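You operate a simulated robot arm through the tools that you are given. There is no shell and no other tool.

You are at the controls of a simulated robot arm. One attempt, no reset.

TASK
Run exactly 3 cans past the blue sensor at speed 1.0.
Fine: belt switch Off and left Off; zero the counter and set the speed before the run; use the yellow button; afterwards put the speed dial back to 2.0.
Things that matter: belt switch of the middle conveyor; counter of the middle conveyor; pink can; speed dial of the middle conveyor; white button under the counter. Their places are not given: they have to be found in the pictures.

It is judged by the outcome, as a careful person would: the job done as asked, and still so three seconds after it is handed in. It fails if anything else is knocked over, pushed out of place, dropped, spilled or broken.

THE ROBOT
A 7-joint arm with a fingered hand, fixed in place. Base frame: the origin is on the floor under the middle of its stand, x ahead of it, y to its left, z up. Readings come in mm, rad, newtons and seconds.
With the tool pointing down near the work surface it reaches from about 820 to 920 mm from the base axis. Its first joint turns from -2.496 to 2.496 rad. Payload 3 kg.
The tool frame sits at the grasp point between the pads (the TCP): z along the fingers, y along the line on which they close. The tips reach 26 mm beyond it. The gripper opens to 148 mm; its body begins 73 mm behind the TCP. The gripper is a hand of 3 fingers: y runs from the thumb to the fingers, the wrist lies at [0, 0, -229] in the tool frame, and closing takes about 1.5 s.
Orientation is that of the tool frame in the base frame, as a unit quaternion [x, y, z, w]. With the fingers straight down and closing along the base's y, the tool's x points along the base's -x, its y along +y and its z along -z.

THE INTERFACE
- The arm moves only by the tool drive_tool. Its argument "series" is a list of rows, each a list of 6 numbers: the shift along the tool's x, y, z in units of 150 mm (1.0 is 150 mm), then the turn, a rotation vector about the tool's x, y, z in units of 60 degrees (1.0 is 60 degrees). In form: [[dx, dy, dz, ax, ay, az], ...]. A call has 1 to 20 rows; each row is the pose to reach, as a shift and turn from the pose commanded when the call began, along the tool's axes at that moment. "fingers" is the closure, from 0 (fully open) to 1 (shut), set as the call begins (left out, the last holds). A call with a number of a shift or a turn outside -1 to 1 is refused whole. A row lasts 0.2 s, in which the tool goes at most 50 mm and 0.15 rad; a call with a longer step from one row to the next is refused whole, and so is a gripper value outside its range. A pose out of reach is approached as far as the arm can. The call stops where the force on the tool passes 40 N (or 10 N more than at its start, if that is more) or the arm is blocked; 0.2 s more then pass. Each finger travels about 153 mm/s and halts on what it meets, pressing with about 22 N; the grip force reading is that of the motor and also rises with nothing between the fingers. The clock runs only during rows and for 0.2 s after the last one: add rows that repeat a pose to give the fingers time. The reply holds the time, the measured pose of the TCP, the force on the tool along the base axes, the opening and the grip force, in the units named above and with some noise, with the torque about the TCP (base axes, N m) and any sound that the robot's microphone picked up, and new pictures: "pictures" is both (left out), scene, wrist or none.
- Cameras (640 x 400 px; columns grow to the right, rows downward): "scene" is fixed at [220.1, -648.5, 1351.8]; the picture's right is [0.68, -0.74, 0.00], its down [-0.35, -0.32, -0.88] and it looks along [0.65, 0.60, -0.47] (base axes); focal length 346 px, centre (320, 200). "wrist" rides on the gripper at [68, -39, -90] in the tool frame; the picture's right is [0.50, 0.87, 0.00], its down [-0.66, 0.38, -0.65] and it looks along [-0.57, 0.33, 0.76] (tool axes); focal length 222 px, centre (320, 200).
- raise_lower(by): slides the trunk up (or, below 0, down) by that many mm; the arm rides with it, the base frame stays. It gives what a move gives, with no picture.
- move_fingers(finger1, finger2, thumb_bend): sets how far each is bent, from 0 (flat) to 1 (curled in); at 0.3 the hand is open as for a grip, at 0.7 the pads meet at the TCP. One left out holds its place. A second passes; each finger stops where it meets its share of the squeeze, and holds until it gets a number again. A gripper value or a shape takes the hand back. It gives what a move gives, with no picture; readings hold the bend of each and the force on the fingers (four entries, about 0 where the hand has none), thumb and palm.
- grasp_type(shape): the hand has 3 fingers and takes this shape, open, in about a second: jaw (thumb against the fingers, like two jaws); tri (thumb and two fingers); tip (a fingertip pinch); poke (one finger out to press); point (the index stretched); flat (the hand flat); cup (the hand cupped); fist (a fist). The gripper value then closes the fingers along that shape, each until it touches; the sizes above hold for jaw. It gives what a move gives, with no picture.
- locate(camera, pixels): for up to 12 pixels [column, row] of the newest picture of that camera ("zoom" is the newest enlarged one), the place [x, y, z] in the base frame of the surface seen there, good to about 2 mm. No time passes.
- enlarge(camera, box): a new picture of the part [left, top, right, bottom] of that camera's present view, enlarged. No time passes.
- job_done(): hands the job in; it is judged then, once.

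Unless the task says otherwise, let go and move clear before handing in.

The tools are called by a JSON object that holds its "name" and its "arguments". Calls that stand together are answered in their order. drive_tool: Moves the arm, as the interface text tells. Its arguments: {"type":"object","properties":{"series":{"type":"array","items":{"type":"array","items":{"type":"number"}}},"fingers":{"type":"number"},"pictures":{"type":"string","enum":["both","scene","wrist","none"]}},"required":["series"]} The other tools are called the same way: raise_lower (by) moves the trunk up or down; grasp_type (shape) gives the hand a shape; move_fingers (finger1, finger2, thumb_bend) moves the fingers one by one; locate (camera, pixels) gives the place of the surface under pixels of a picture; enlarge (camera, box) takes an enlarged picture of a part of a camera's view; job_done () hands the job in.

At the start:

```text
time: 0.0
tool_pos: [895.7, -117.9, 1045.9]
ee_rot: [0.0, 1.0, 0.0, 0.0]
ft_force: [1.0, -0.7, 0.5]
ft_torque: [0.0, -0.03, -0.01]
grip_width: 147.9
finger_force: 0.0
shape: jaw
bend: [0.3, 0.3, 0.3]
finger forces: [0.1, 0.0, 0.0, 0.1, 0.1, 0.1]
trunk travel left (down, up): [-475.0, 415.0]
```

scene: 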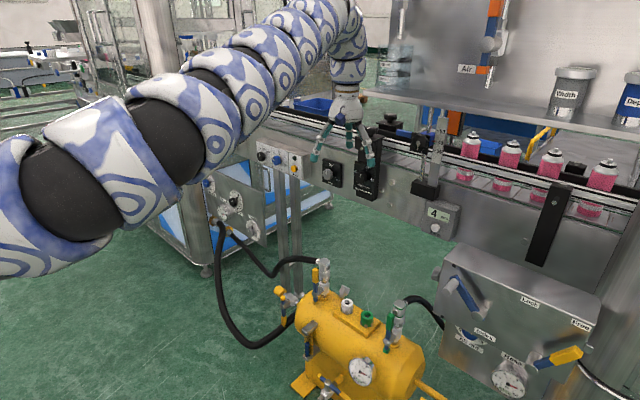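
wrist: 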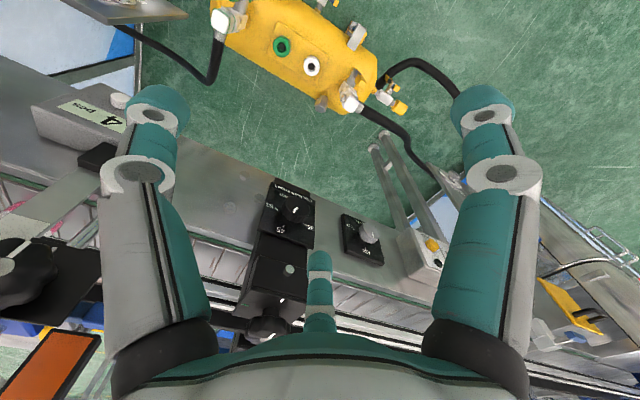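

The scene shows a conveyor with pink cans at about (465-610, 145-210), a counter reading "4" near (440, 213), a dial near (330, 172), and something at (368, 180). I'll enlarge these parts to identify them.

{"name": "enlarge", "arguments": {"camera": "scene", "box": [240, 120, 400, 220]}}

{"name": "enlarge", "arguments": {"camera": "scene", "box": [390, 90, 640, 246]}}

{"name": "enlarge", "arguments": {"camera": "wrist", "box": [200, 160, 460, 322]}}

```text
4.00 times, centred on (320, 170) of scene
```

zoom: 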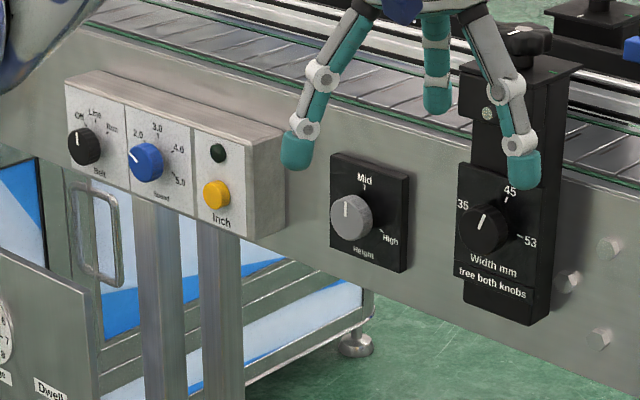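

```text
2.56 times, centred on (515, 168) of scene
```

zoom: 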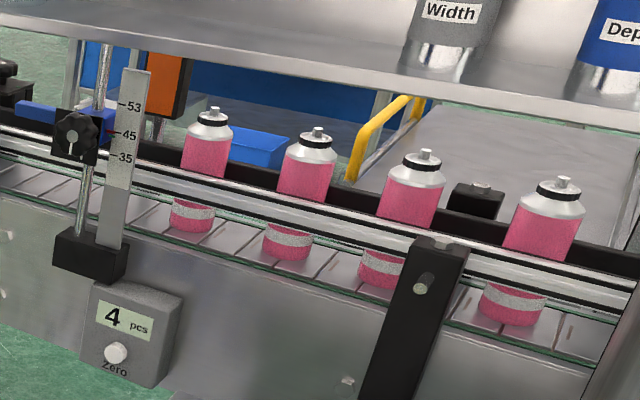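

```text
2.46 times, centred on (330, 241) of wrist
```

zoom: 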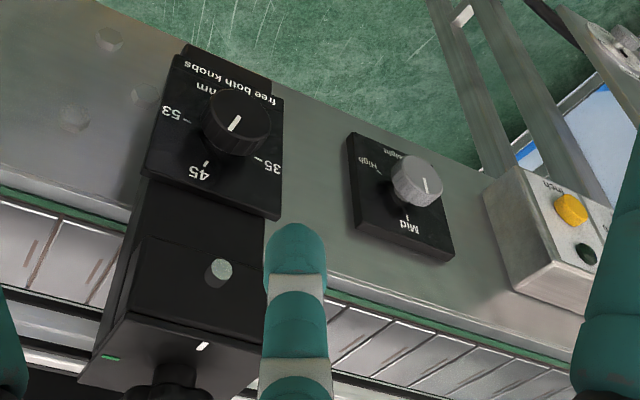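

The panel at zoom (75-280, 75-230) carries the Belt switch, the blue Speed dial and the yellow Inch button, and the counter reads 4 with a white Zero button. I'll enlarge it more and get the places of these parts.

{"name": "enlarge", "arguments": {"camera": "scene", "box": [250, 130, 322, 175]}}

{"name": "locate", "arguments": {"camera": "scene", "pixels": [[261, 156], [276, 160], [294, 169], [294, 158], [257, 141], [292, 152], [310, 155], [302, 178], [256, 165]]}}

{"name": "locate", "arguments": {"camera": "scene", "pixels": [[435, 228], [428, 205], [452, 210], [450, 238], [425, 230], [469, 148], [508, 156], [548, 165], [603, 180], [437, 130], [432, 140], [330, 174]]}}

```text
8.89 times, centred on (286, 152) of scene
```

zoom: 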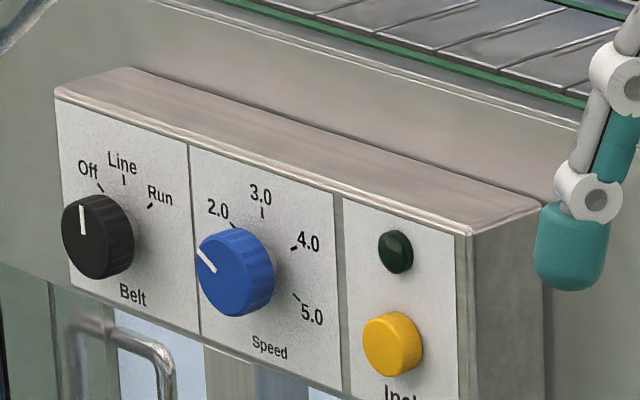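

```text
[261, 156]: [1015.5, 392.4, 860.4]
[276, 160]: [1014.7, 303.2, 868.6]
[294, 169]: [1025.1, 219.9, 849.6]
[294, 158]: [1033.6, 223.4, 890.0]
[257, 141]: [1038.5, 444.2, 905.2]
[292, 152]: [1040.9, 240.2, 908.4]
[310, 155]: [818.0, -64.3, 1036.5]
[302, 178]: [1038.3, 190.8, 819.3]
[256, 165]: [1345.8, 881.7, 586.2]
```

```text
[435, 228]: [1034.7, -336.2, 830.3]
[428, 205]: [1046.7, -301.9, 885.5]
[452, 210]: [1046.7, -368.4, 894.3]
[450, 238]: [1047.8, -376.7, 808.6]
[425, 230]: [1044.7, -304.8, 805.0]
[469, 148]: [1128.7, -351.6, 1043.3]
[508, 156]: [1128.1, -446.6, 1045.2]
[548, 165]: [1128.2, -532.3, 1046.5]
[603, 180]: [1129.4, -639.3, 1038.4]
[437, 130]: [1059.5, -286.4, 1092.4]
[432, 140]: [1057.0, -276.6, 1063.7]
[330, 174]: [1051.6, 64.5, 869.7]
```

The Belt pointer at zoom (83, 220) and the Speed pointer at zoom (206, 260) need exact reading, since the knobs stick out of the panel. I'll locate the ticks, the pointer ends and the button.

{"name": "locate", "arguments": {"camera": "zoom", "pixels": [[100, 187], [124, 180], [150, 206], [82, 210], [84, 232], [90, 243], [130, 240], [128, 290], [110, 275], [66, 240], [91, 198], [60, 105]]}}

{"name": "locate", "arguments": {"camera": "zoom", "pixels": [[233, 225], [262, 213], [295, 248], [297, 297], [201, 250], [214, 270], [228, 278], [270, 270], [235, 235], [215, 308], [388, 345], [395, 252]]}}

```text
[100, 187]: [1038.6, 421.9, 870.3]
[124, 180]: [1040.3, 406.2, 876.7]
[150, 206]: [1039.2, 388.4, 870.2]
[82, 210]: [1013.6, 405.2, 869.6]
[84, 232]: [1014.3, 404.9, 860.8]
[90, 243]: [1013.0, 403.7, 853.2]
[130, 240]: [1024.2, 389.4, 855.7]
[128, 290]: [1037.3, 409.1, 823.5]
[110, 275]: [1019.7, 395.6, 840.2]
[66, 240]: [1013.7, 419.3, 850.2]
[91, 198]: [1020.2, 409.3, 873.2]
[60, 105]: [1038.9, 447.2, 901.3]
```

```text
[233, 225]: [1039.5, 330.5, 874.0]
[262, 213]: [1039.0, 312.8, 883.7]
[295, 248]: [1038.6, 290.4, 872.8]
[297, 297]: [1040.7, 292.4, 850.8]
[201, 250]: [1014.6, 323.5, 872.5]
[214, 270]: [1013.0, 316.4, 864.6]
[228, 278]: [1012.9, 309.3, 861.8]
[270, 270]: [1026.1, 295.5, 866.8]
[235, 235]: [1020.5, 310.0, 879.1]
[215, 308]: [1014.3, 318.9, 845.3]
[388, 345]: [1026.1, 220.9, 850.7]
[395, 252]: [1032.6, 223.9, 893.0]
```

The Belt pointer runs straight up (y 405, z 861 to 870), so it stands at Line rather than Off. The Speed pointer stands near 2.0. I'll look at the sensor and counter area more closely before moving.

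{"name": "enlarge", "arguments": {"camera": "scene", "box": [400, 100, 512, 170]}}

{"name": "enlarge", "arguments": {"camera": "scene", "box": [400, 180, 480, 250]}}

{"name": "enlarge", "arguments": {"camera": "scene", "box": [130, 100, 290, 200]}}

```text
5.71 times, centred on (456, 135) of scene
```

zoom: 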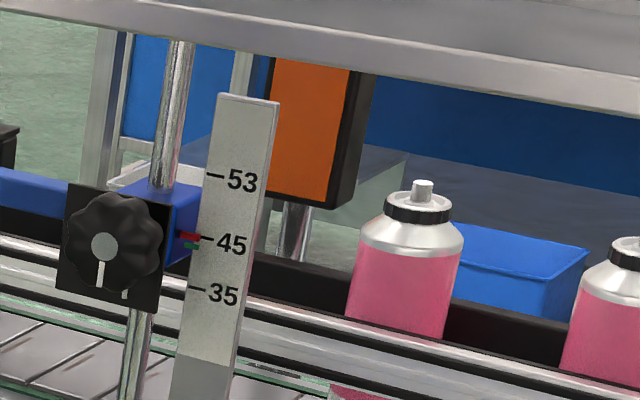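

```text
5.71 times, centred on (440, 215) of scene
```

zoom: 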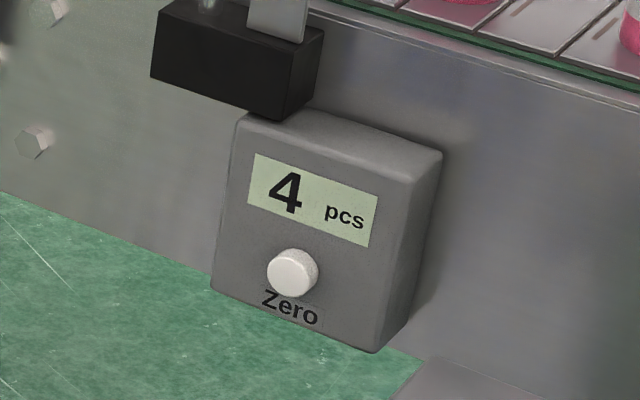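

```text
4.00 times, centred on (210, 150) of scene
```

zoom: 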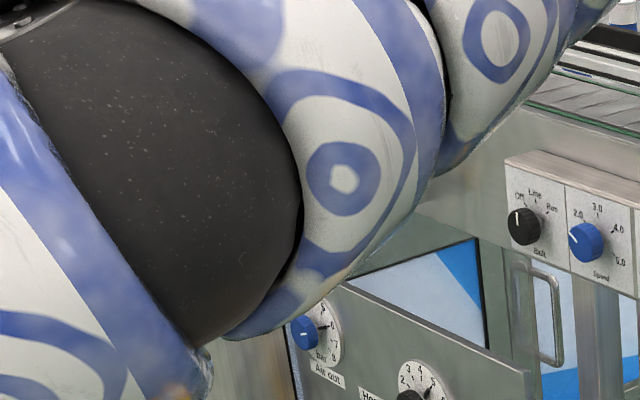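

The pictures show the Belt switch at Line, the Speed dial near 2.0, and the counter at 4 with the white Zero button at about (1035, -336, 830). I'll now tip the tool up to point forward (+x) in place, backing off a little.

{"name": "drive_tool", "arguments": {"series": [[0.08, 0, 0, 0, -0.14, 0], [0.16, 0, 0, 0, -0.28, 0], [0.24, 0, 0, 0, -0.42, 0], [0.32, 0, 0, 0, -0.56, 0], [0.4, 0, 0, 0, -0.7, 0], [0.45, 0, 0, 0, -0.84, 0], [0.5, 0, 0, 0, -0.98, 0], [0.5, 0, 0, 0, -1.0, 0]]}}

```text
time: 1.5
tool_pos: [996.0, -180.7, 1252.6]
ee_rot: [-0.215, 0.861, -0.257, 0.383]
ft_force: [14.6, 25.8, 0.7]
ft_torque: [-1.72, 1.07, -1.07]
grip_width: 148.0
finger_force: 0.0
shape: jaw
bend: [0.3, 0.3, 0.3]
finger forces: [0.0, 0.0, 0.0, 0.0, 29.6, 0.1]
out of reach, approached as far as the arm can: row 2, 3, 4
trunk travel left (down, up): [-475.0, 415.0]
stopped in row 7: the force on the tool passed its limit at 102 N (the readings are from after the stop); the commanded pose is now the measured one
```

scene: 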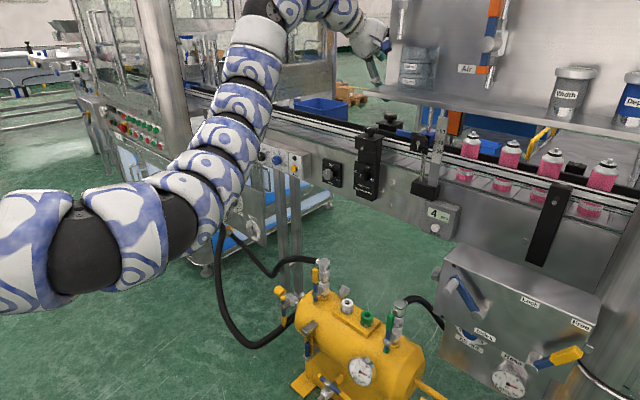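
wrist: 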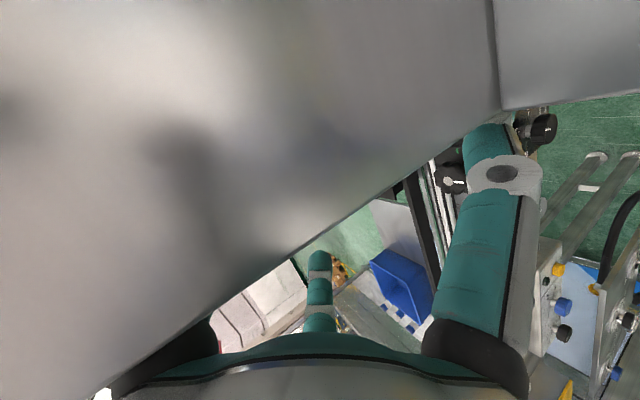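

The arm swung up instead of staying put because the pose was out of reach, and the thumb (29.6 N) now rests against the cabinet near scene (385, 45). I'll look closely before backing off.

{"name": "enlarge", "arguments": {"camera": "scene", "box": [300, 0, 460, 110]}}

{"name": "locate", "arguments": {"camera": "scene", "pixels": [[400, 20], [400, 80], [430, 50], [375, 70], [376, 82], [385, 45], [410, 90], [372, 92], [440, 95]]}}

{"name": "locate", "arguments": {"camera": "wrist", "pixels": [[200, 300], [350, 215], [450, 140], [300, 100], [100, 200], [160, 140], [500, 60], [250, 300], [470, 170]]}}

```text
3.64 times, centred on (380, 55) of scene
```

zoom: 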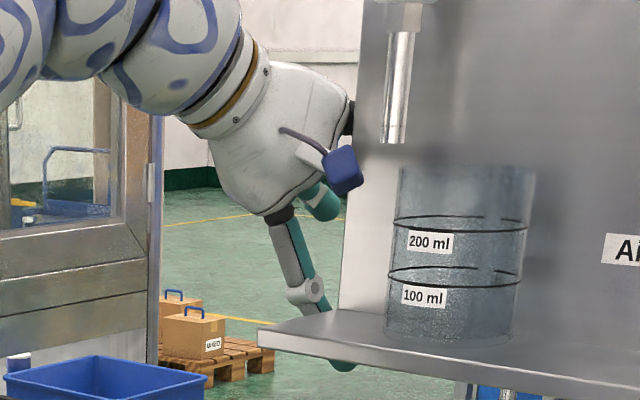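

```text
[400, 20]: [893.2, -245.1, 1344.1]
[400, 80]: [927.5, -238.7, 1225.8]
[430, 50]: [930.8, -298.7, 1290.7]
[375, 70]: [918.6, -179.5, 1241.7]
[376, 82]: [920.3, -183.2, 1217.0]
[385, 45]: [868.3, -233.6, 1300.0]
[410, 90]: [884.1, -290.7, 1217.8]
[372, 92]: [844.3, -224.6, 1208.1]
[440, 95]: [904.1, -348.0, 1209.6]
```

```text
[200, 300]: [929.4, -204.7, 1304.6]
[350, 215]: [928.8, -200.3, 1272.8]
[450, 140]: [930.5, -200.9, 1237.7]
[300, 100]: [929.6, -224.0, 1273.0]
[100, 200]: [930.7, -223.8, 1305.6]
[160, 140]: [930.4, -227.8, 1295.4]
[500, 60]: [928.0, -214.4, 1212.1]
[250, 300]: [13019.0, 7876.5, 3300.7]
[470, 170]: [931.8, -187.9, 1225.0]
```

The cabinet's front panel is at x≈930 with its left edge at y≈-200, and the thumb has slid in behind that edge. I'll move the hand straight out to +y (slightly +x) to free it, with no turn.

{"name": "drive_tool", "arguments": {"series": [[-0.07, 0.07, -0.01, 0, 0, 0], [-0.14, 0.14, -0.02, 0, 0, 0], [-0.21, 0.21, -0.03, 0, 0, 0], [-0.28, 0.28, -0.035, 0, 0, 0], [-0.35, 0.35, -0.04, 0, 0, 0], [-0.42, 0.42, -0.045, 0, 0, 0], [-0.49, 0.49, -0.05, 0, 0, 0], [-0.56, 0.56, -0.06, 0, 0, 0], [-0.63, 0.63, -0.065, 0, 0, 0], [-0.7, 0.7, -0.07, 0, 0, 0]]}}

```text
time: 3.7
tool_pos: [1034.2, -44.0, 1253.8]
ee_rot: [-0.211, 0.862, -0.259, 0.382]
ft_force: [0.5, -0.2, -0.2]
ft_torque: [0.0, 0.03, -0.03]
grip_width: 148.3
finger_force: 0.1
shape: jaw
bend: [0.3, 0.3, 0.3]
finger forces: [0.0, 0.0, 0.0, 0.1, 0.1, 0.1]
trunk travel left (down, up): [-475.0, 415.0]
```

scene: 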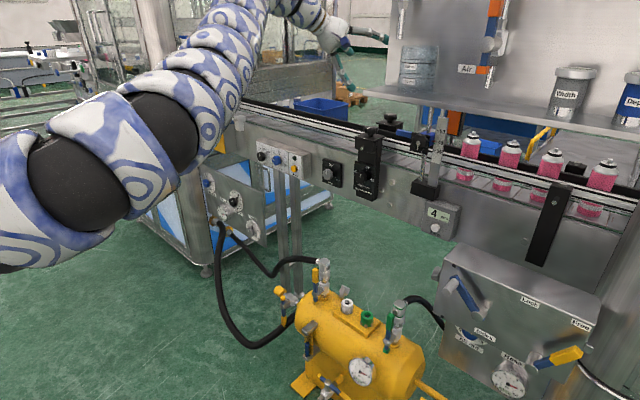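
wrist: 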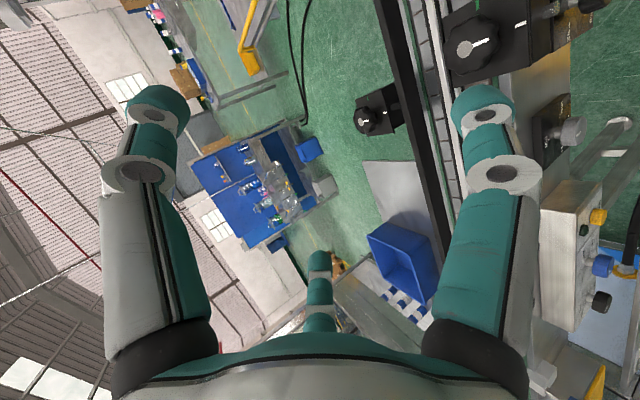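

The hand is free now (forces near zero) and the cabinet and beaker at scene (418, 65) still stand as before. I'll measure where the arm's links are to understand its reach before turning the tool.

{"name": "locate", "arguments": {"camera": "scene", "pixels": [[20, 210], [75, 200], [120, 170], [165, 130], [200, 90], [225, 70], [235, 40], [260, 10], [300, 15], [325, 35], [340, 30], [350, 88]]}}

{"name": "enlarge", "arguments": {"camera": "scene", "box": [340, 0, 540, 125]}}

{"name": "enlarge", "arguments": {"camera": "scene", "box": [180, 130, 340, 230]}}

```text
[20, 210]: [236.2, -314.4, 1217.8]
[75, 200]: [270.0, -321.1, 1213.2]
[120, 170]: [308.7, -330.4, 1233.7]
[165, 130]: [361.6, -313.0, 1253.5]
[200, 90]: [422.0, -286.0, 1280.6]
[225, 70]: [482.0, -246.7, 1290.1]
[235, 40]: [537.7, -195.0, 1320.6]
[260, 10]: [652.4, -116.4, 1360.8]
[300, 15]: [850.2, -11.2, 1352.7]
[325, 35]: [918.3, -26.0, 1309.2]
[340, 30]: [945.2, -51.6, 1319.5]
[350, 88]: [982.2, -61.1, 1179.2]
```

```text
3.20 times, centred on (440, 62) of scene
```

zoom: 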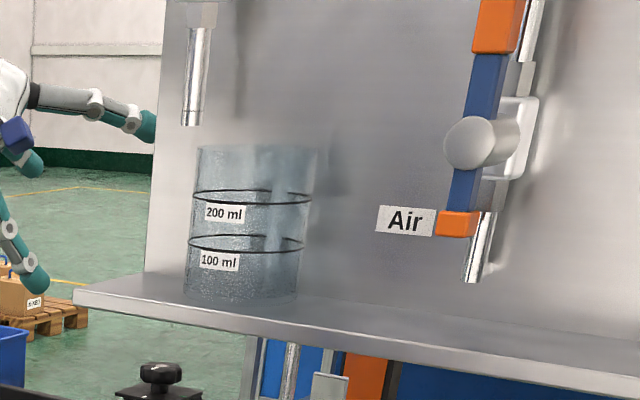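

```text
4.00 times, centred on (260, 180) of scene
```

zoom: 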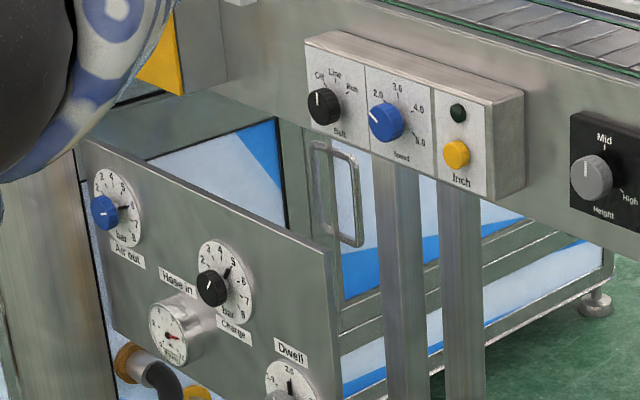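

The arm's elbow sits out at y≈-330, z≈1220, with the wrist near z 1385, while the panel is at z≈855, so the trunk will have to come down. I'll measure the obstacles below (yellow tank, hoses, left machine, right box) first.

{"name": "locate", "arguments": {"camera": "scene", "pixels": [[345, 303], [323, 265], [367, 318], [398, 310], [280, 290], [425, 390], [445, 255], [600, 285], [460, 290], [560, 358], [240, 220], [205, 130]]}}

{"name": "locate", "arguments": {"camera": "scene", "pixels": [[208, 182], [257, 240], [207, 265], [180, 215], [150, 60], [270, 130], [368, 145], [366, 185], [388, 118], [425, 190], [330, 105], [545, 220]]}}

```text
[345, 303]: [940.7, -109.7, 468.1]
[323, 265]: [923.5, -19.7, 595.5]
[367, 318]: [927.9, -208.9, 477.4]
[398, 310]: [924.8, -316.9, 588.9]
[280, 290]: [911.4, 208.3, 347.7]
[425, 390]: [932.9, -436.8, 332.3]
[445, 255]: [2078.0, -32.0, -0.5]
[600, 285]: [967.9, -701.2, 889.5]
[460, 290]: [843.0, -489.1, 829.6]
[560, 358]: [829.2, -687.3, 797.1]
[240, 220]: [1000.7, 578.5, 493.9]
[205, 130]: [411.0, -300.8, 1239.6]
```

```text
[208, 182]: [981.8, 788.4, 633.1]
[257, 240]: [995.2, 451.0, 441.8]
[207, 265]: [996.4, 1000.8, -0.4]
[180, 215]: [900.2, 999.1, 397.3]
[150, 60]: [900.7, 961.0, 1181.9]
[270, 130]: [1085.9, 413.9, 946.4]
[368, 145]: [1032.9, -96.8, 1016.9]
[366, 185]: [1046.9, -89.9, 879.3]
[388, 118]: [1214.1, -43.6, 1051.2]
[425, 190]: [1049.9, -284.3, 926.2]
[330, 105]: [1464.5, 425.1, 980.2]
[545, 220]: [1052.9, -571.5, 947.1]
```

Nothing is near the hand at its present height over the conveyor, and the tank, machine and box are all lower. I'll level the tool to point along +x while shifting TCP to about (1094, 40, 1254) so the wrist stays in reach.

{"name": "drive_tool", "arguments": {"series": [[-0.07, 0.046, 0.019, 0.022, -0.08, 0], [-0.14, 0.091, 0.038, 0.045, -0.159, 0], [-0.21, 0.137, 0.057, 0.067, -0.239, 0], [-0.28, 0.183, 0.076, 0.09, -0.318, 0]], "pictures": "scene"}}

```text
time: 4.7
tool_pos: [1065.0, -3.7, 1252.3]
ee_rot: [-0.234, 0.773, -0.261, 0.528]
ft_force: [-0.4, 0.5, 0.3]
ft_torque: [-0.02, 0.02, 0.03]
grip_width: 148.0
finger_force: 0.1
shape: jaw
bend: [0.3, 0.3, 0.3]
finger forces: [0.1, 0.0, 0.1, 0.1, 0.0, 0.1]
trunk travel left (down, up): [-475.0, 415.0]
```

scene: 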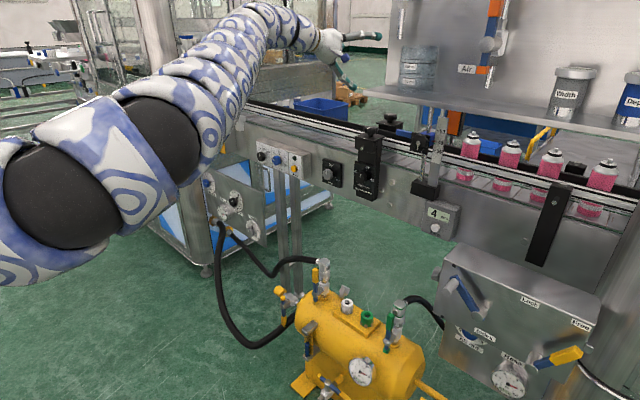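

The hand levels off as intended with zero force (TCP 1065, -4, 1252). I'll finish the levelling with the second half of the turn.

{"name": "drive_tool", "arguments": {"series": [[-0.061, 0.049, 0.036, 0.022, -0.08, 0], [-0.122, 0.097, 0.072, 0.045, -0.159, 0], [-0.183, 0.145, 0.108, 0.067, -0.239, 0], [-0.245, 0.194, 0.144, 0.09, -0.318, 0], [-0.245, 0.194, 0.144, 0.09, -0.318, 0]]}}

```text
time: 5.9
tool_pos: [1095.1, 39.4, 1254.5]
ee_rot: [-0.248, 0.661, -0.256, 0.66]
ft_force: [0.0, -0.5, 0.9]
ft_torque: [0.0, -0.02, -0.02]
grip_width: 147.8
finger_force: 0.0
shape: jaw
bend: [0.3, 0.3, 0.3]
finger forces: [0.1, 0.0, 0.0, 0.0, 0.0, 0.0]
trunk travel left (down, up): [-475.0, 415.0]
```

scene: 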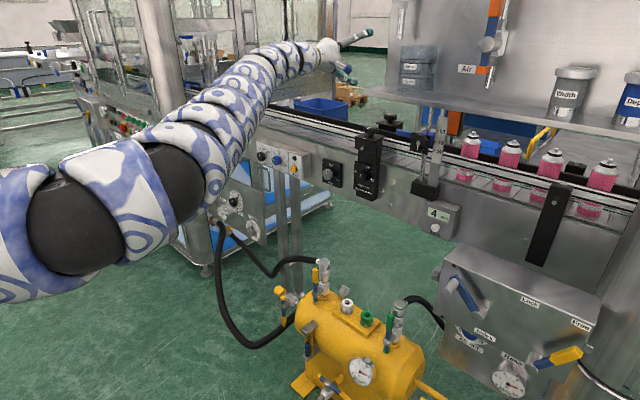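
wrist: 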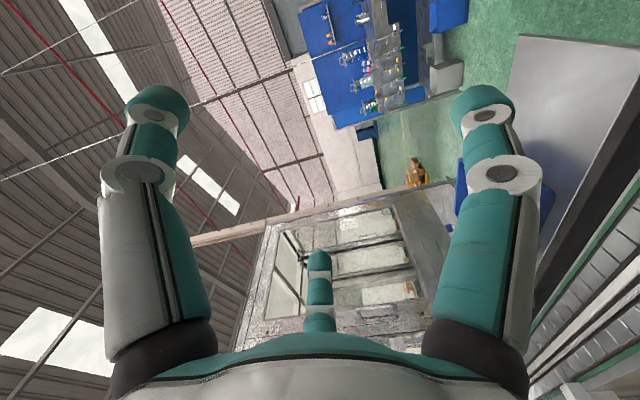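

The tool now points along +x with a clean reading. I'll swing it sideways toward the panel at this height, keeping the wrist radius about constant.

{"name": "drive_tool", "arguments": {"series": [[-0.11, 0.124, -0.02, 0, 0, 0], [-0.22, 0.248, -0.05, 0, 0, 0], [-0.333, 0.372, -0.08, 0, 0, 0], [-0.444, 0.497, -0.12, 0, 0, 0], [-0.555, 0.621, -0.16, 0, 0, 0], [-0.666, 0.745, -0.2, 0, 0, 0], [-0.777, 0.87, -0.25, 0, 0, 0], [-0.888, 0.995, -0.3, 0, 0, 0]], "pictures": "scene"}}

{"name": "locate", "arguments": {"camera": "scene", "pixels": [[215, 140], [235, 135], [245, 110]]}}

```text
time: 7.7
tool_pos: [1051.5, 238.9, 1254.1]
ee_rot: [-0.248, 0.662, -0.255, 0.66]
ft_force: [0.6, 0.5, -0.2]
ft_torque: [0.0, 0.01, 0.01]
grip_width: 147.8
finger_force: 0.1
shape: jaw
bend: [0.3, 0.3, 0.3]
finger forces: [0.1, 0.0, 0.0, 0.0, 0.1, 0.1]
trunk travel left (down, up): [-475.0, 415.0]
```

scene: 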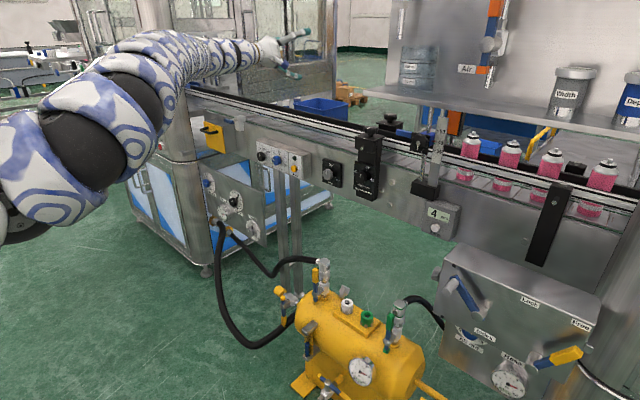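

```text
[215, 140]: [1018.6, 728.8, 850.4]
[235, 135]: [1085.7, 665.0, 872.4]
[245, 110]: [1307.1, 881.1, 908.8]
```

The swing worked (TCP 1051, 239, 1254) and there is nothing near the path up to y≈405. I'll continue to about (985, 405, 1254).

{"name": "drive_tool", "arguments": {"series": [[-0.105, 0.118, -0.05, 0, 0, 0], [-0.21, 0.236, -0.11, 0, 0, 0], [-0.315, 0.354, -0.17, 0, 0, 0], [-0.42, 0.472, -0.23, 0, 0, 0], [-0.526, 0.59, -0.3, 0, 0, 0], [-0.631, 0.708, -0.37, 0, 0, 0], [-0.737, 0.826, -0.44, 0, 0, 0]], "pictures": "scene"}}

```text
time: 9.3
tool_pos: [986.1, 405.3, 1253.1]
ee_rot: [-0.25, 0.661, -0.254, 0.66]
ft_force: [-2.6, 4.5, 0.3]
ft_torque: [0.01, -0.02, -0.29]
grip_width: 148.1
finger_force: 0.0
shape: jaw
bend: [0.3, 0.3, 0.3]
finger forces: [0.1, 0.1, 0.0, 0.0, 0.1, 0.0]
trunk travel left (down, up): [-475.0, 415.0]
```

scene: 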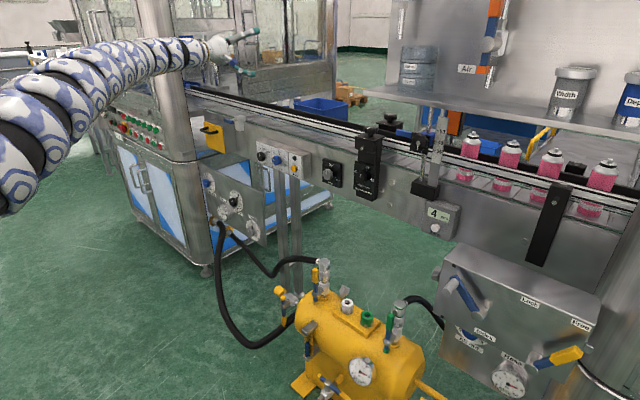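

The readings show a small side force (-2.6, 4.5, 0.3 N), so I'll hold still one row and look from the wrist before going on.

{"name": "drive_tool", "arguments": {"series": [[0, 0, 0, 0, 0, 0]]}}

{"name": "enlarge", "arguments": {"camera": "scene", "box": [160, 0, 320, 100]}}

```text
time: 9.7
tool_pos: [985.1, 407.7, 1254.1]
ee_rot: [-0.249, 0.661, -0.254, 0.661]
ft_force: [-0.9, 0.2, 1.3]
ft_torque: [-0.02, 0.0, -0.02]
grip_width: 148.0
finger_force: 0.0
shape: jaw
bend: [0.3, 0.3, 0.3]
finger forces: [0.0, 0.0, 0.1, 0.0, 0.0, 0.1]
trunk travel left (down, up): [-475.0, 415.0]
```

scene: 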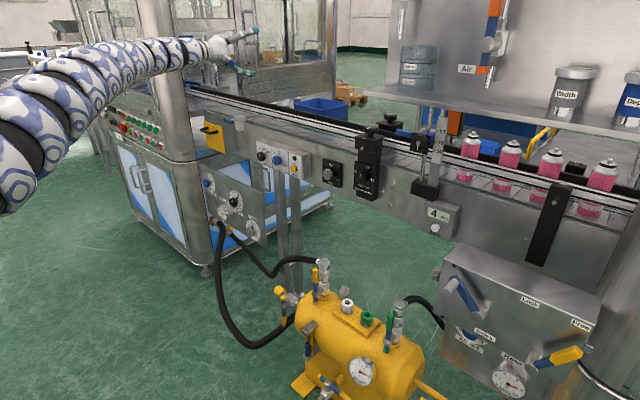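
wrist: 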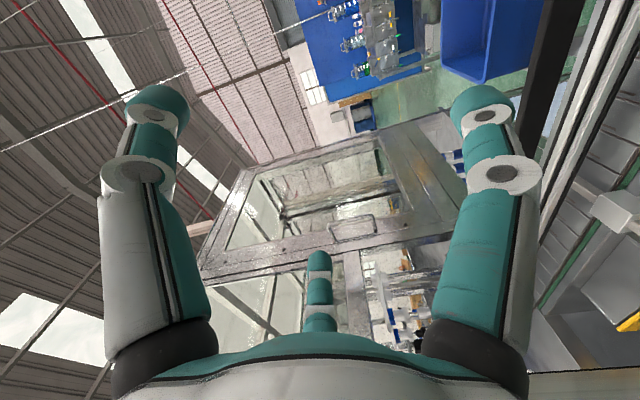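

```text
4.00 times, centred on (240, 50) of scene
```

zoom: 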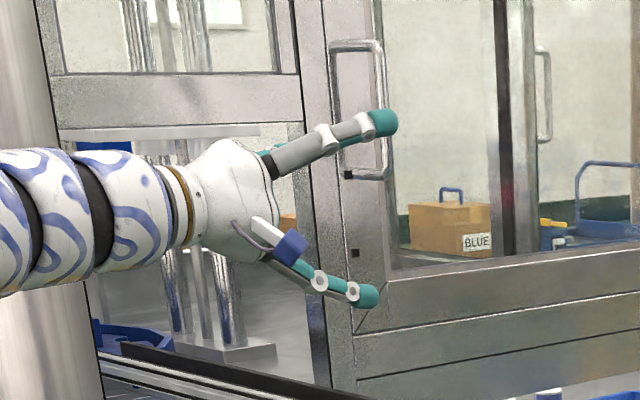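

The force was only a passing transient (now about 1 N). I'll back off to x≈960 and narrow the fingers to about 80 mm before lowering the trunk to the panel.

{"name": "drive_tool", "arguments": {"series": [[0, 0, -0.04, 0, 0, 0], [0, 0, -0.08, 0, 0, 0], [0, 0, -0.12, 0, 0, 0], [0, 0, -0.167, 0, 0, 0], [0, 0, -0.167, 0, 0, 0]], "fingers": 0.45, "pictures": "wrist"}}

```text
time: 10.9
tool_pos: [962.5, 405.6, 1253.8]
ee_rot: [-0.248, 0.662, -0.256, 0.66]
ft_force: [0.0, -0.3, 0.0]
ft_torque: [-0.01, -0.01, 0.04]
grip_width: 82.0
finger_force: 0.1
shape: jaw
bend: [0.34, 0.34, 0.7]
finger forces: [0.0, 0.0, 0.0, 0.1, 0.0, 0.1]
trunk travel left (down, up): [-475.0, 415.0]
```

wrist: 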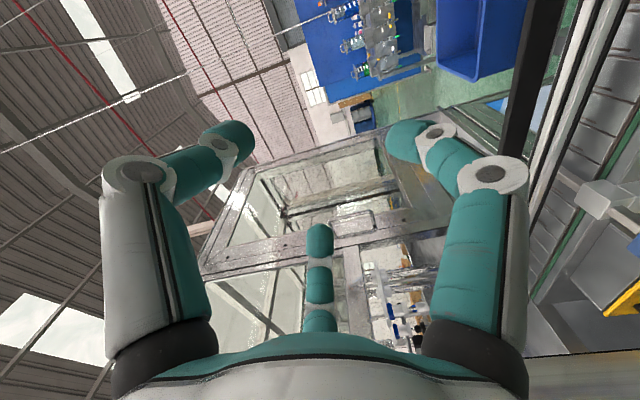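

The fingers are now 82 mm apart and the reading is quiet. I'll lower the trunk in stages, 200 mm first.

{"name": "raise_lower", "arguments": {"by": -200}}

{"name": "drive_tool", "arguments": {"series": [[0, 0, 0, 0, 0, 0]]}}

```text
time: 13.0
tool_pos: [961.8, 407.6, 1052.7]
ee_rot: [-0.249, 0.662, -0.256, 0.659]
ft_force: [-0.2, -0.1, 0.8]
ft_torque: [0.0, 0.0, 0.01]
grip_width: 82.0
finger_force: 0.1
shape: jaw
bend: [0.34, 0.34, 0.7]
finger forces: [0.1, 0.0, 0.0, 0.1, 0.0, 0.0]
trunk travel left (down, up): [-275.0, 615.0]
```

```text
time: 13.4
tool_pos: [961.7, 406.2, 1053.7]
ee_rot: [-0.248, 0.662, -0.255, 0.66]
ft_force: [0.6, -0.9, -0.6]
ft_torque: [-0.01, -0.01, -0.01]
grip_width: 81.9
finger_force: 0.0
shape: jaw
bend: [0.34, 0.34, 0.7]
finger forces: [0.0, 0.0, 0.0, 0.1, 0.0, 0.1]
trunk travel left (down, up): [-275.0, 615.0]
```

scene: 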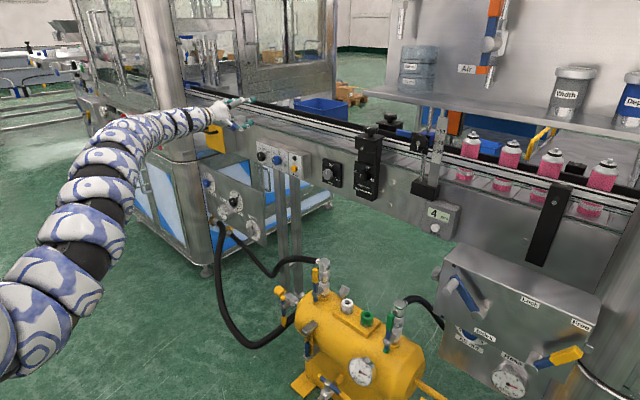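
wrist: 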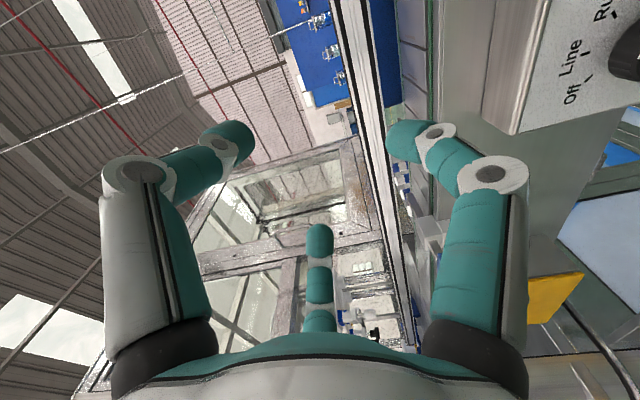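

The descent is clear; the panel's Off/Line marks appear at wrist (575, 75). I'll lower the remaining 199 mm.

{"name": "raise_lower", "arguments": {"by": -199}}

{"name": "drive_tool", "arguments": {"series": [[0, 0, 0, 0, 0, 0]]}}

{"name": "enlarge", "arguments": {"camera": "wrist", "box": [240, 60, 560, 260]}}

{"name": "enlarge", "arguments": {"camera": "scene", "box": [200, 110, 328, 190]}}

```text
time: 15.6
tool_pos: [960.1, 406.3, 855.3]
ee_rot: [-0.248, 0.662, -0.255, 0.66]
ft_force: [1.0, -0.1, 0.5]
ft_torque: [0.02, 0.02, 0.02]
grip_width: 81.7
finger_force: 0.0
shape: jaw
bend: [0.34, 0.34, 0.7]
finger forces: [0.0, 0.0, 0.0, 0.0, 0.1, 0.0]
trunk travel left (down, up): [-76.0, 814.0]
```

```text
time: 16.0
tool_pos: [962.1, 406.7, 854.7]
ee_rot: [-0.248, 0.662, -0.255, 0.66]
ft_force: [0.6, -0.9, -0.3]
ft_torque: [-0.03, -0.03, 0.0]
grip_width: 81.8
finger_force: 0.0
shape: jaw
bend: [0.34, 0.34, 0.7]
finger forces: [0.1, 0.1, 0.0, 0.0, 0.0, 0.0]
trunk travel left (down, up): [-76.0, 814.0]
```

scene: 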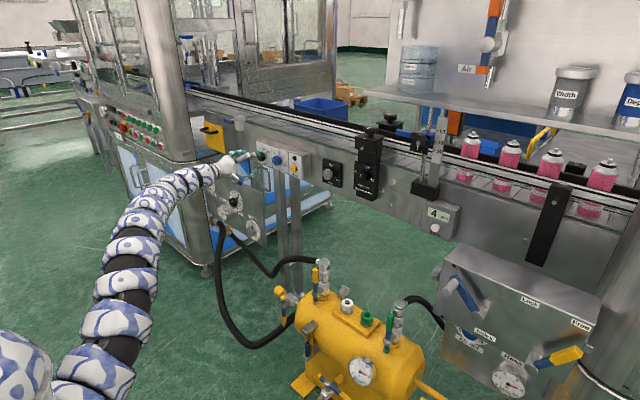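
wrist: 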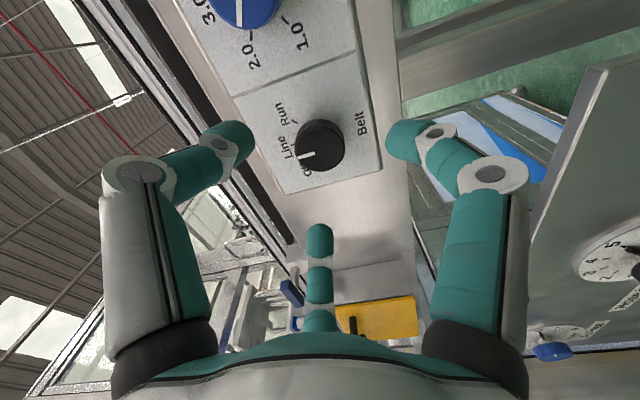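

```text
2.00 times, centred on (400, 160) of wrist
```

zoom: 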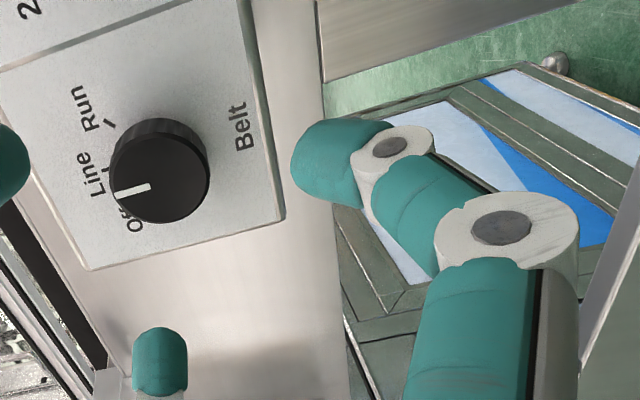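

```text
5.00 times, centred on (264, 150) of scene
```

zoom: 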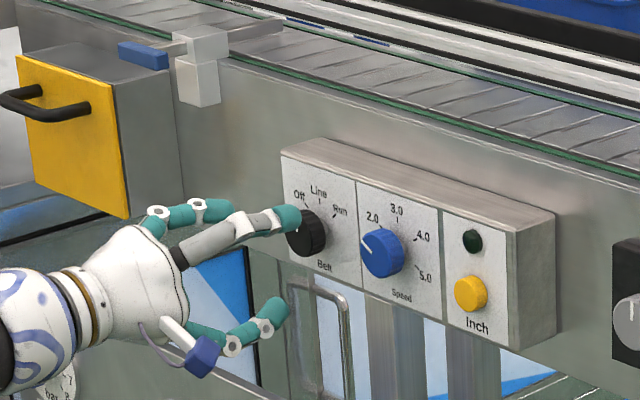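

The wrist picture shows the Belt knob at (320, 145) between the fingers with its pointer toward Line, and the Speed dial's 1.0 mark at (300, 30). I'll measure the knob precisely.

{"name": "locate", "arguments": {"camera": "wrist", "pixels": [[320, 147], [302, 157], [314, 153], [343, 140], [322, 171], [318, 124], [293, 122], [284, 167]]}}

{"name": "enlarge", "arguments": {"camera": "wrist", "box": [180, 0, 380, 190]}}

```text
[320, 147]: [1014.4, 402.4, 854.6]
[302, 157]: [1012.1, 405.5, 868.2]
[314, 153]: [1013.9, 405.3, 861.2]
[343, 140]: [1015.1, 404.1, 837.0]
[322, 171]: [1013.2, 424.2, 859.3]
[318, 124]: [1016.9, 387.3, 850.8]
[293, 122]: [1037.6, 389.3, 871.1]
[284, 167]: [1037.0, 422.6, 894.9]
```

```text
2.11 times, centred on (280, 95) of wrist
```

zoom: 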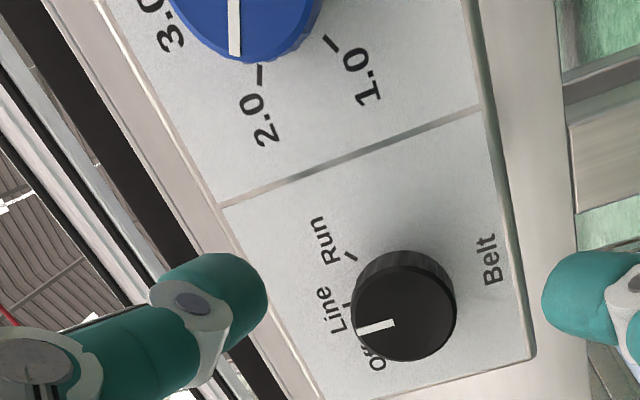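

The knob's centre is at about (405, 853.5) with radius 17, front face x≈1013, panel x≈1038. I'll advance straight to TCP x≈1006 with the fingers still open around it.

{"name": "drive_tool", "arguments": {"series": [[0.012, -0.002, 0.06, 0, 0, 0], [0.012, -0.002, 0.12, 0, 0, 0], [0.012, -0.002, 0.18, 0, 0, 0], [0.012, -0.002, 0.24, 0, 0, 0], [0.012, -0.002, 0.293, 0, 0, 0], [0.012, -0.002, 0.293, 0, 0, 0]]}}

{"name": "enlarge", "arguments": {"camera": "wrist", "box": [200, 60, 440, 260]}}

{"name": "enlarge", "arguments": {"camera": "scene", "box": [220, 125, 316, 185]}}

```text
time: 17.4
tool_pos: [993.7, 398.3, 851.2]
ee_rot: [-0.249, 0.661, -0.256, 0.66]
ft_force: [1.0, -0.3, -1.6]
ft_torque: [0.02, 0.01, 0.0]
grip_width: 82.1
finger_force: 0.0
shape: jaw
bend: [0.34, 0.34, 0.7]
finger forces: [0.1, 0.1, 0.1, 0.1, 0.0, 0.1]
out of reach, approached as far as the arm can: row 4, 5, 6
trunk travel left (down, up): [-76.0, 814.0]
```

scene: 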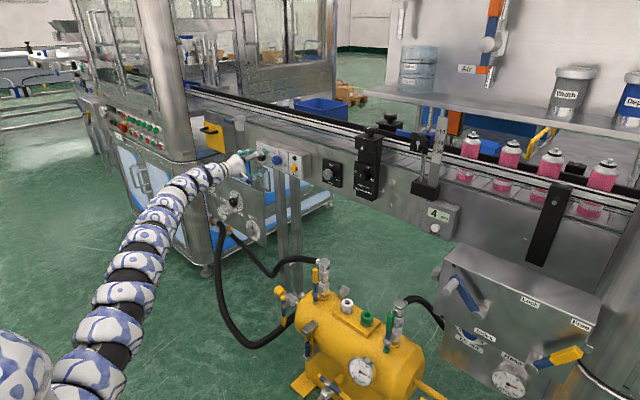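
wrist: 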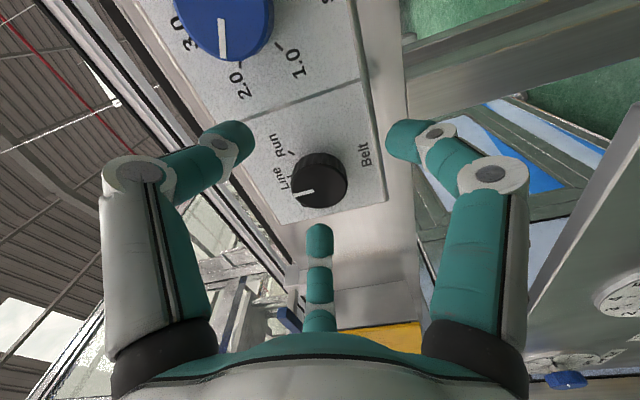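

```text
2.00 times, centred on (320, 160) of wrist
```

zoom: 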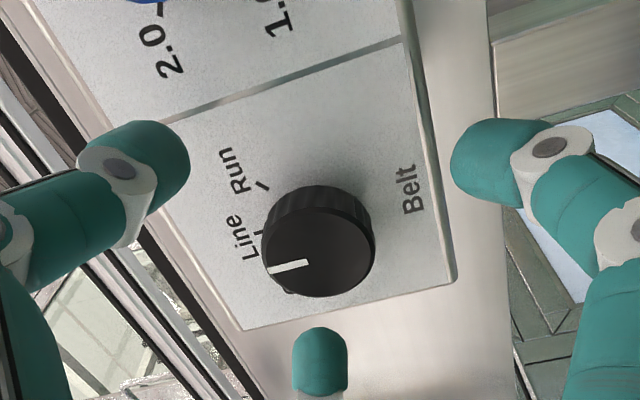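

```text
6.67 times, centred on (268, 155) of scene
```

zoom: 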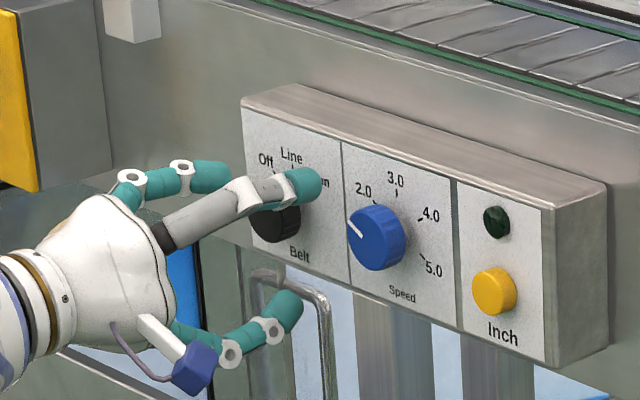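

The arm ran out of reach at TCP x≈994 with this trunk height, and the hand stays free (no force). I'll measure the arm's line to see which trunk height gives more reach.

{"name": "locate", "arguments": {"camera": "scene", "pixels": [[20, 360], [60, 370], [90, 330], [112, 295], [128, 268], [145, 238], [160, 212], [178, 192], [205, 180], [225, 172], [238, 165]]}}

```text
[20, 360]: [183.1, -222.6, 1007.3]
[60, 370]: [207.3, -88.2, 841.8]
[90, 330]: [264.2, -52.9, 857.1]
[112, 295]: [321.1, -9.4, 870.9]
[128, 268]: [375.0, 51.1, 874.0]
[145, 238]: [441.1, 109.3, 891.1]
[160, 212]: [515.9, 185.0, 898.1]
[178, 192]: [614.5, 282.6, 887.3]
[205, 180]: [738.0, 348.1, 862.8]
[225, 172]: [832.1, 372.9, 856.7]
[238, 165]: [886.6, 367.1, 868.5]
```

The arm's links run from about (207, -88, 842) to the wrist with the hand bent to point +x, so I'd like to see the arm's shape near its root. I'll enlarge the lower-left of the scene and measure it.

{"name": "enlarge", "arguments": {"camera": "scene", "box": [0, 140, 260, 400]}}

{"name": "locate", "arguments": {"camera": "scene", "pixels": [[5, 340], [20, 345], [35, 355], [40, 380], [10, 390], [80, 390], [110, 385], [60, 360], [95, 345], [120, 310]]}}

```text
1.54 times, centred on (130, 270) of scene
```

zoom: 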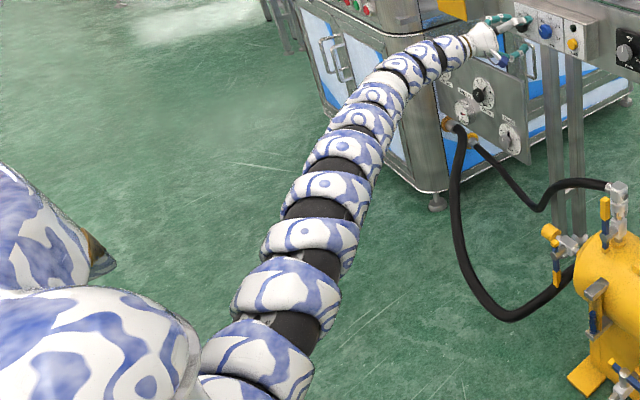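

```text
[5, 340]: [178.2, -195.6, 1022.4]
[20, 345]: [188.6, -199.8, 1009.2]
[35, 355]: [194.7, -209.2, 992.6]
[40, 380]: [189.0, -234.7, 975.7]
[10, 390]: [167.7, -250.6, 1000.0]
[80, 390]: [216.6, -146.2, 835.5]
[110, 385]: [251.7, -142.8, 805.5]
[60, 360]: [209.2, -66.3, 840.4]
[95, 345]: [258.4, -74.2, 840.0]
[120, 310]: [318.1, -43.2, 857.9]
```

The shortfall points straight back at the base axis (wrist radius ≈862), and the shoulder looks lower than the wrist. I'll back off, raise the trunk 120 mm and bring the tool back down by the same amount, then test reach again.

{"name": "drive_tool", "arguments": {"series": [[0, 0, -0.1, 0, 0, 0], [0, 0, -0.2, 0, 0, 0], [0, 0, -0.3, 0, 0, 0], [0, 0, -0.3, 0, 0, 0]], "pictures": "none"}}

{"name": "raise_lower", "arguments": {"by": 120}}

{"name": "drive_tool", "arguments": {"series": [[0.1, 0.09, 0, 0, 0, 0], [0.2, 0.179, 0, 0, 0, 0], [0.3, 0.268, 0, 0, 0, 0], [0.4, 0.357, 0, 0, 0, 0], [0.5, 0.447, 0, 0, 0, 0], [0.596, 0.533, 0, 0, 0, 0], [0.596, 0.533, 0, 0, 0, 0]], "pictures": "wrist"}}

```text
time: 18.4
tool_pos: [949.8, 397.4, 851.7]
ee_rot: [-0.248, 0.662, -0.255, 0.66]
ft_force: [0.2, -0.1, 0.2]
ft_torque: [0.01, -0.03, -0.01]
grip_width: 82.0
finger_force: 0.1
shape: jaw
bend: [0.34, 0.34, 0.7]
finger forces: [0.0, 0.1, 0.0, 0.1, 0.0, 0.0]
trunk travel left (down, up): [-76.0, 814.0]
```

```text
time: 19.9
tool_pos: [949.2, 397.7, 971.6]
ee_rot: [-0.249, 0.662, -0.255, 0.66]
ft_force: [0.0, 0.3, 0.1]
ft_torque: [0.01, 0.0, -0.03]
grip_width: 81.9
finger_force: 0.0
shape: jaw
bend: [0.34, 0.34, 0.7]
finger forces: [0.0, 0.0, 0.1, 0.1, 0.0, 0.1]
trunk travel left (down, up): [-196.0, 694.0]
```

```text
time: 21.5
tool_pos: [948.9, 398.7, 851.5]
ee_rot: [-0.248, 0.661, -0.256, 0.66]
ft_force: [0.6, 0.1, -0.6]
ft_torque: [0.01, -0.02, -0.02]
grip_width: 81.9
finger_force: 0.0
shape: jaw
bend: [0.34, 0.34, 0.7]
finger forces: [0.1, 0.0, 0.1, 0.0, 0.1, 0.1]
trunk travel left (down, up): [-196.0, 694.0]
```

wrist: 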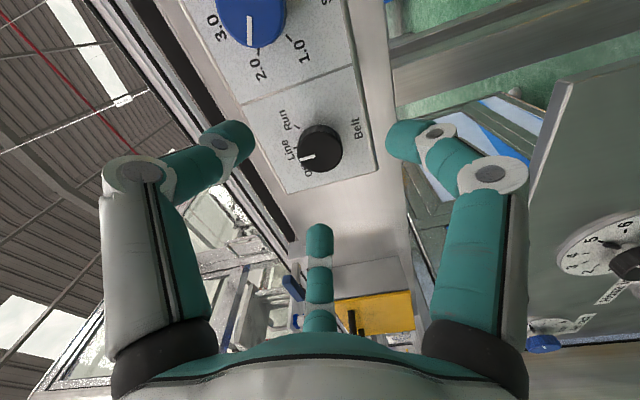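

The trunk is 120 mm higher and the tool is back at knob height with no force. I'll centre on the knob axis and go forward again to test the reach.

{"name": "drive_tool", "arguments": {"series": [[-0.042, 0.027, 0.04, 0, 0, 0], [-0.042, 0.027, 0.1, 0, 0, 0], [-0.042, 0.027, 0.16, 0, 0, 0], [-0.042, 0.027, 0.22, 0, 0, 0], [-0.042, 0.027, 0.28, 0, 0, 0], [-0.042, 0.027, 0.33, 0, 0, 0], [-0.042, 0.027, 0.378, 0, 0, 0], [-0.042, 0.027, 0.378, 0, 0, 0]]}}

{"name": "enlarge", "arguments": {"camera": "wrist", "box": [200, 60, 440, 260]}}

{"name": "enlarge", "arguments": {"camera": "scene", "box": [220, 125, 316, 185]}}

```text
time: 23.3
tool_pos: [988.2, 397.9, 855.0]
ee_rot: [-0.247, 0.662, -0.255, 0.66]
ft_force: [-0.2, -0.1, -0.3]
ft_torque: [-0.02, 0.0, -0.02]
grip_width: 81.7
finger_force: 0.0
shape: jaw
bend: [0.34, 0.34, 0.7]
finger forces: [0.0, 0.0, 0.0, 0.1, 0.1, 0.0]
out of reach, approached as far as the arm can: row 5, 6, 7, 8
trunk travel left (down, up): [-196.0, 694.0]
```

scene: 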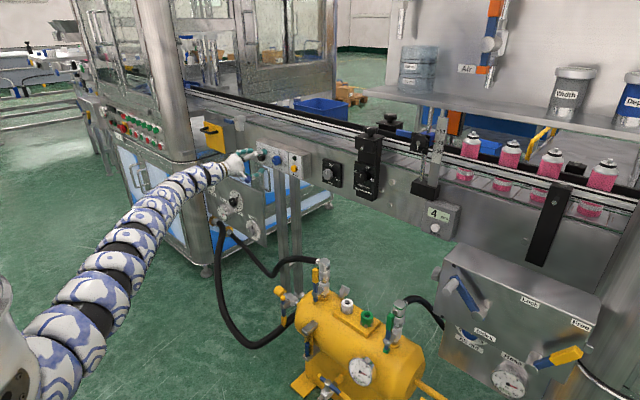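
wrist: 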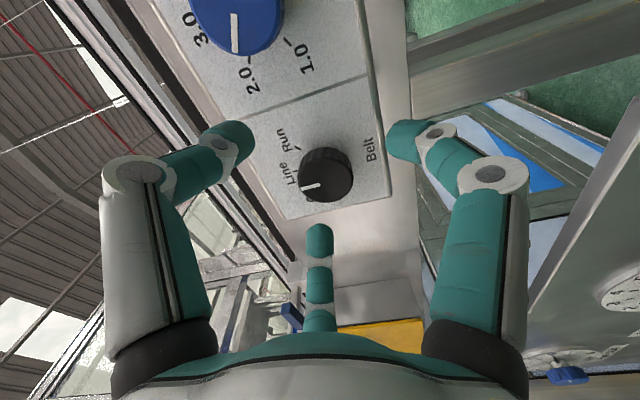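

```text
2.00 times, centred on (320, 160) of wrist
```

zoom: 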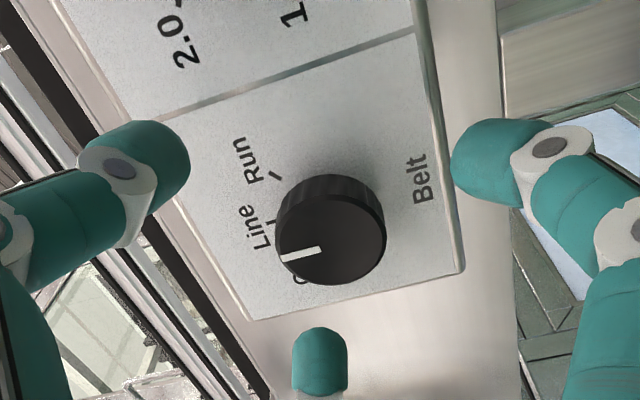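

```text
6.67 times, centred on (268, 155) of scene
```

zoom: 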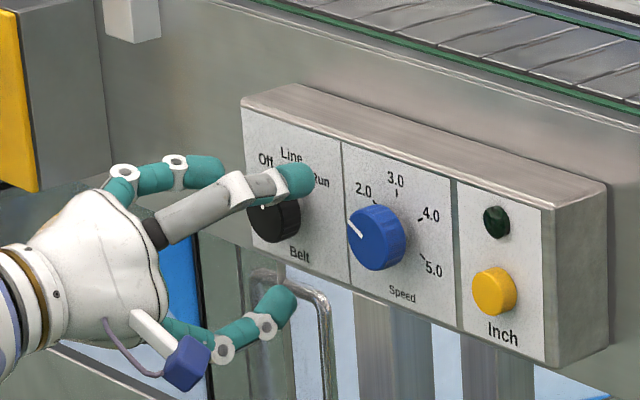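

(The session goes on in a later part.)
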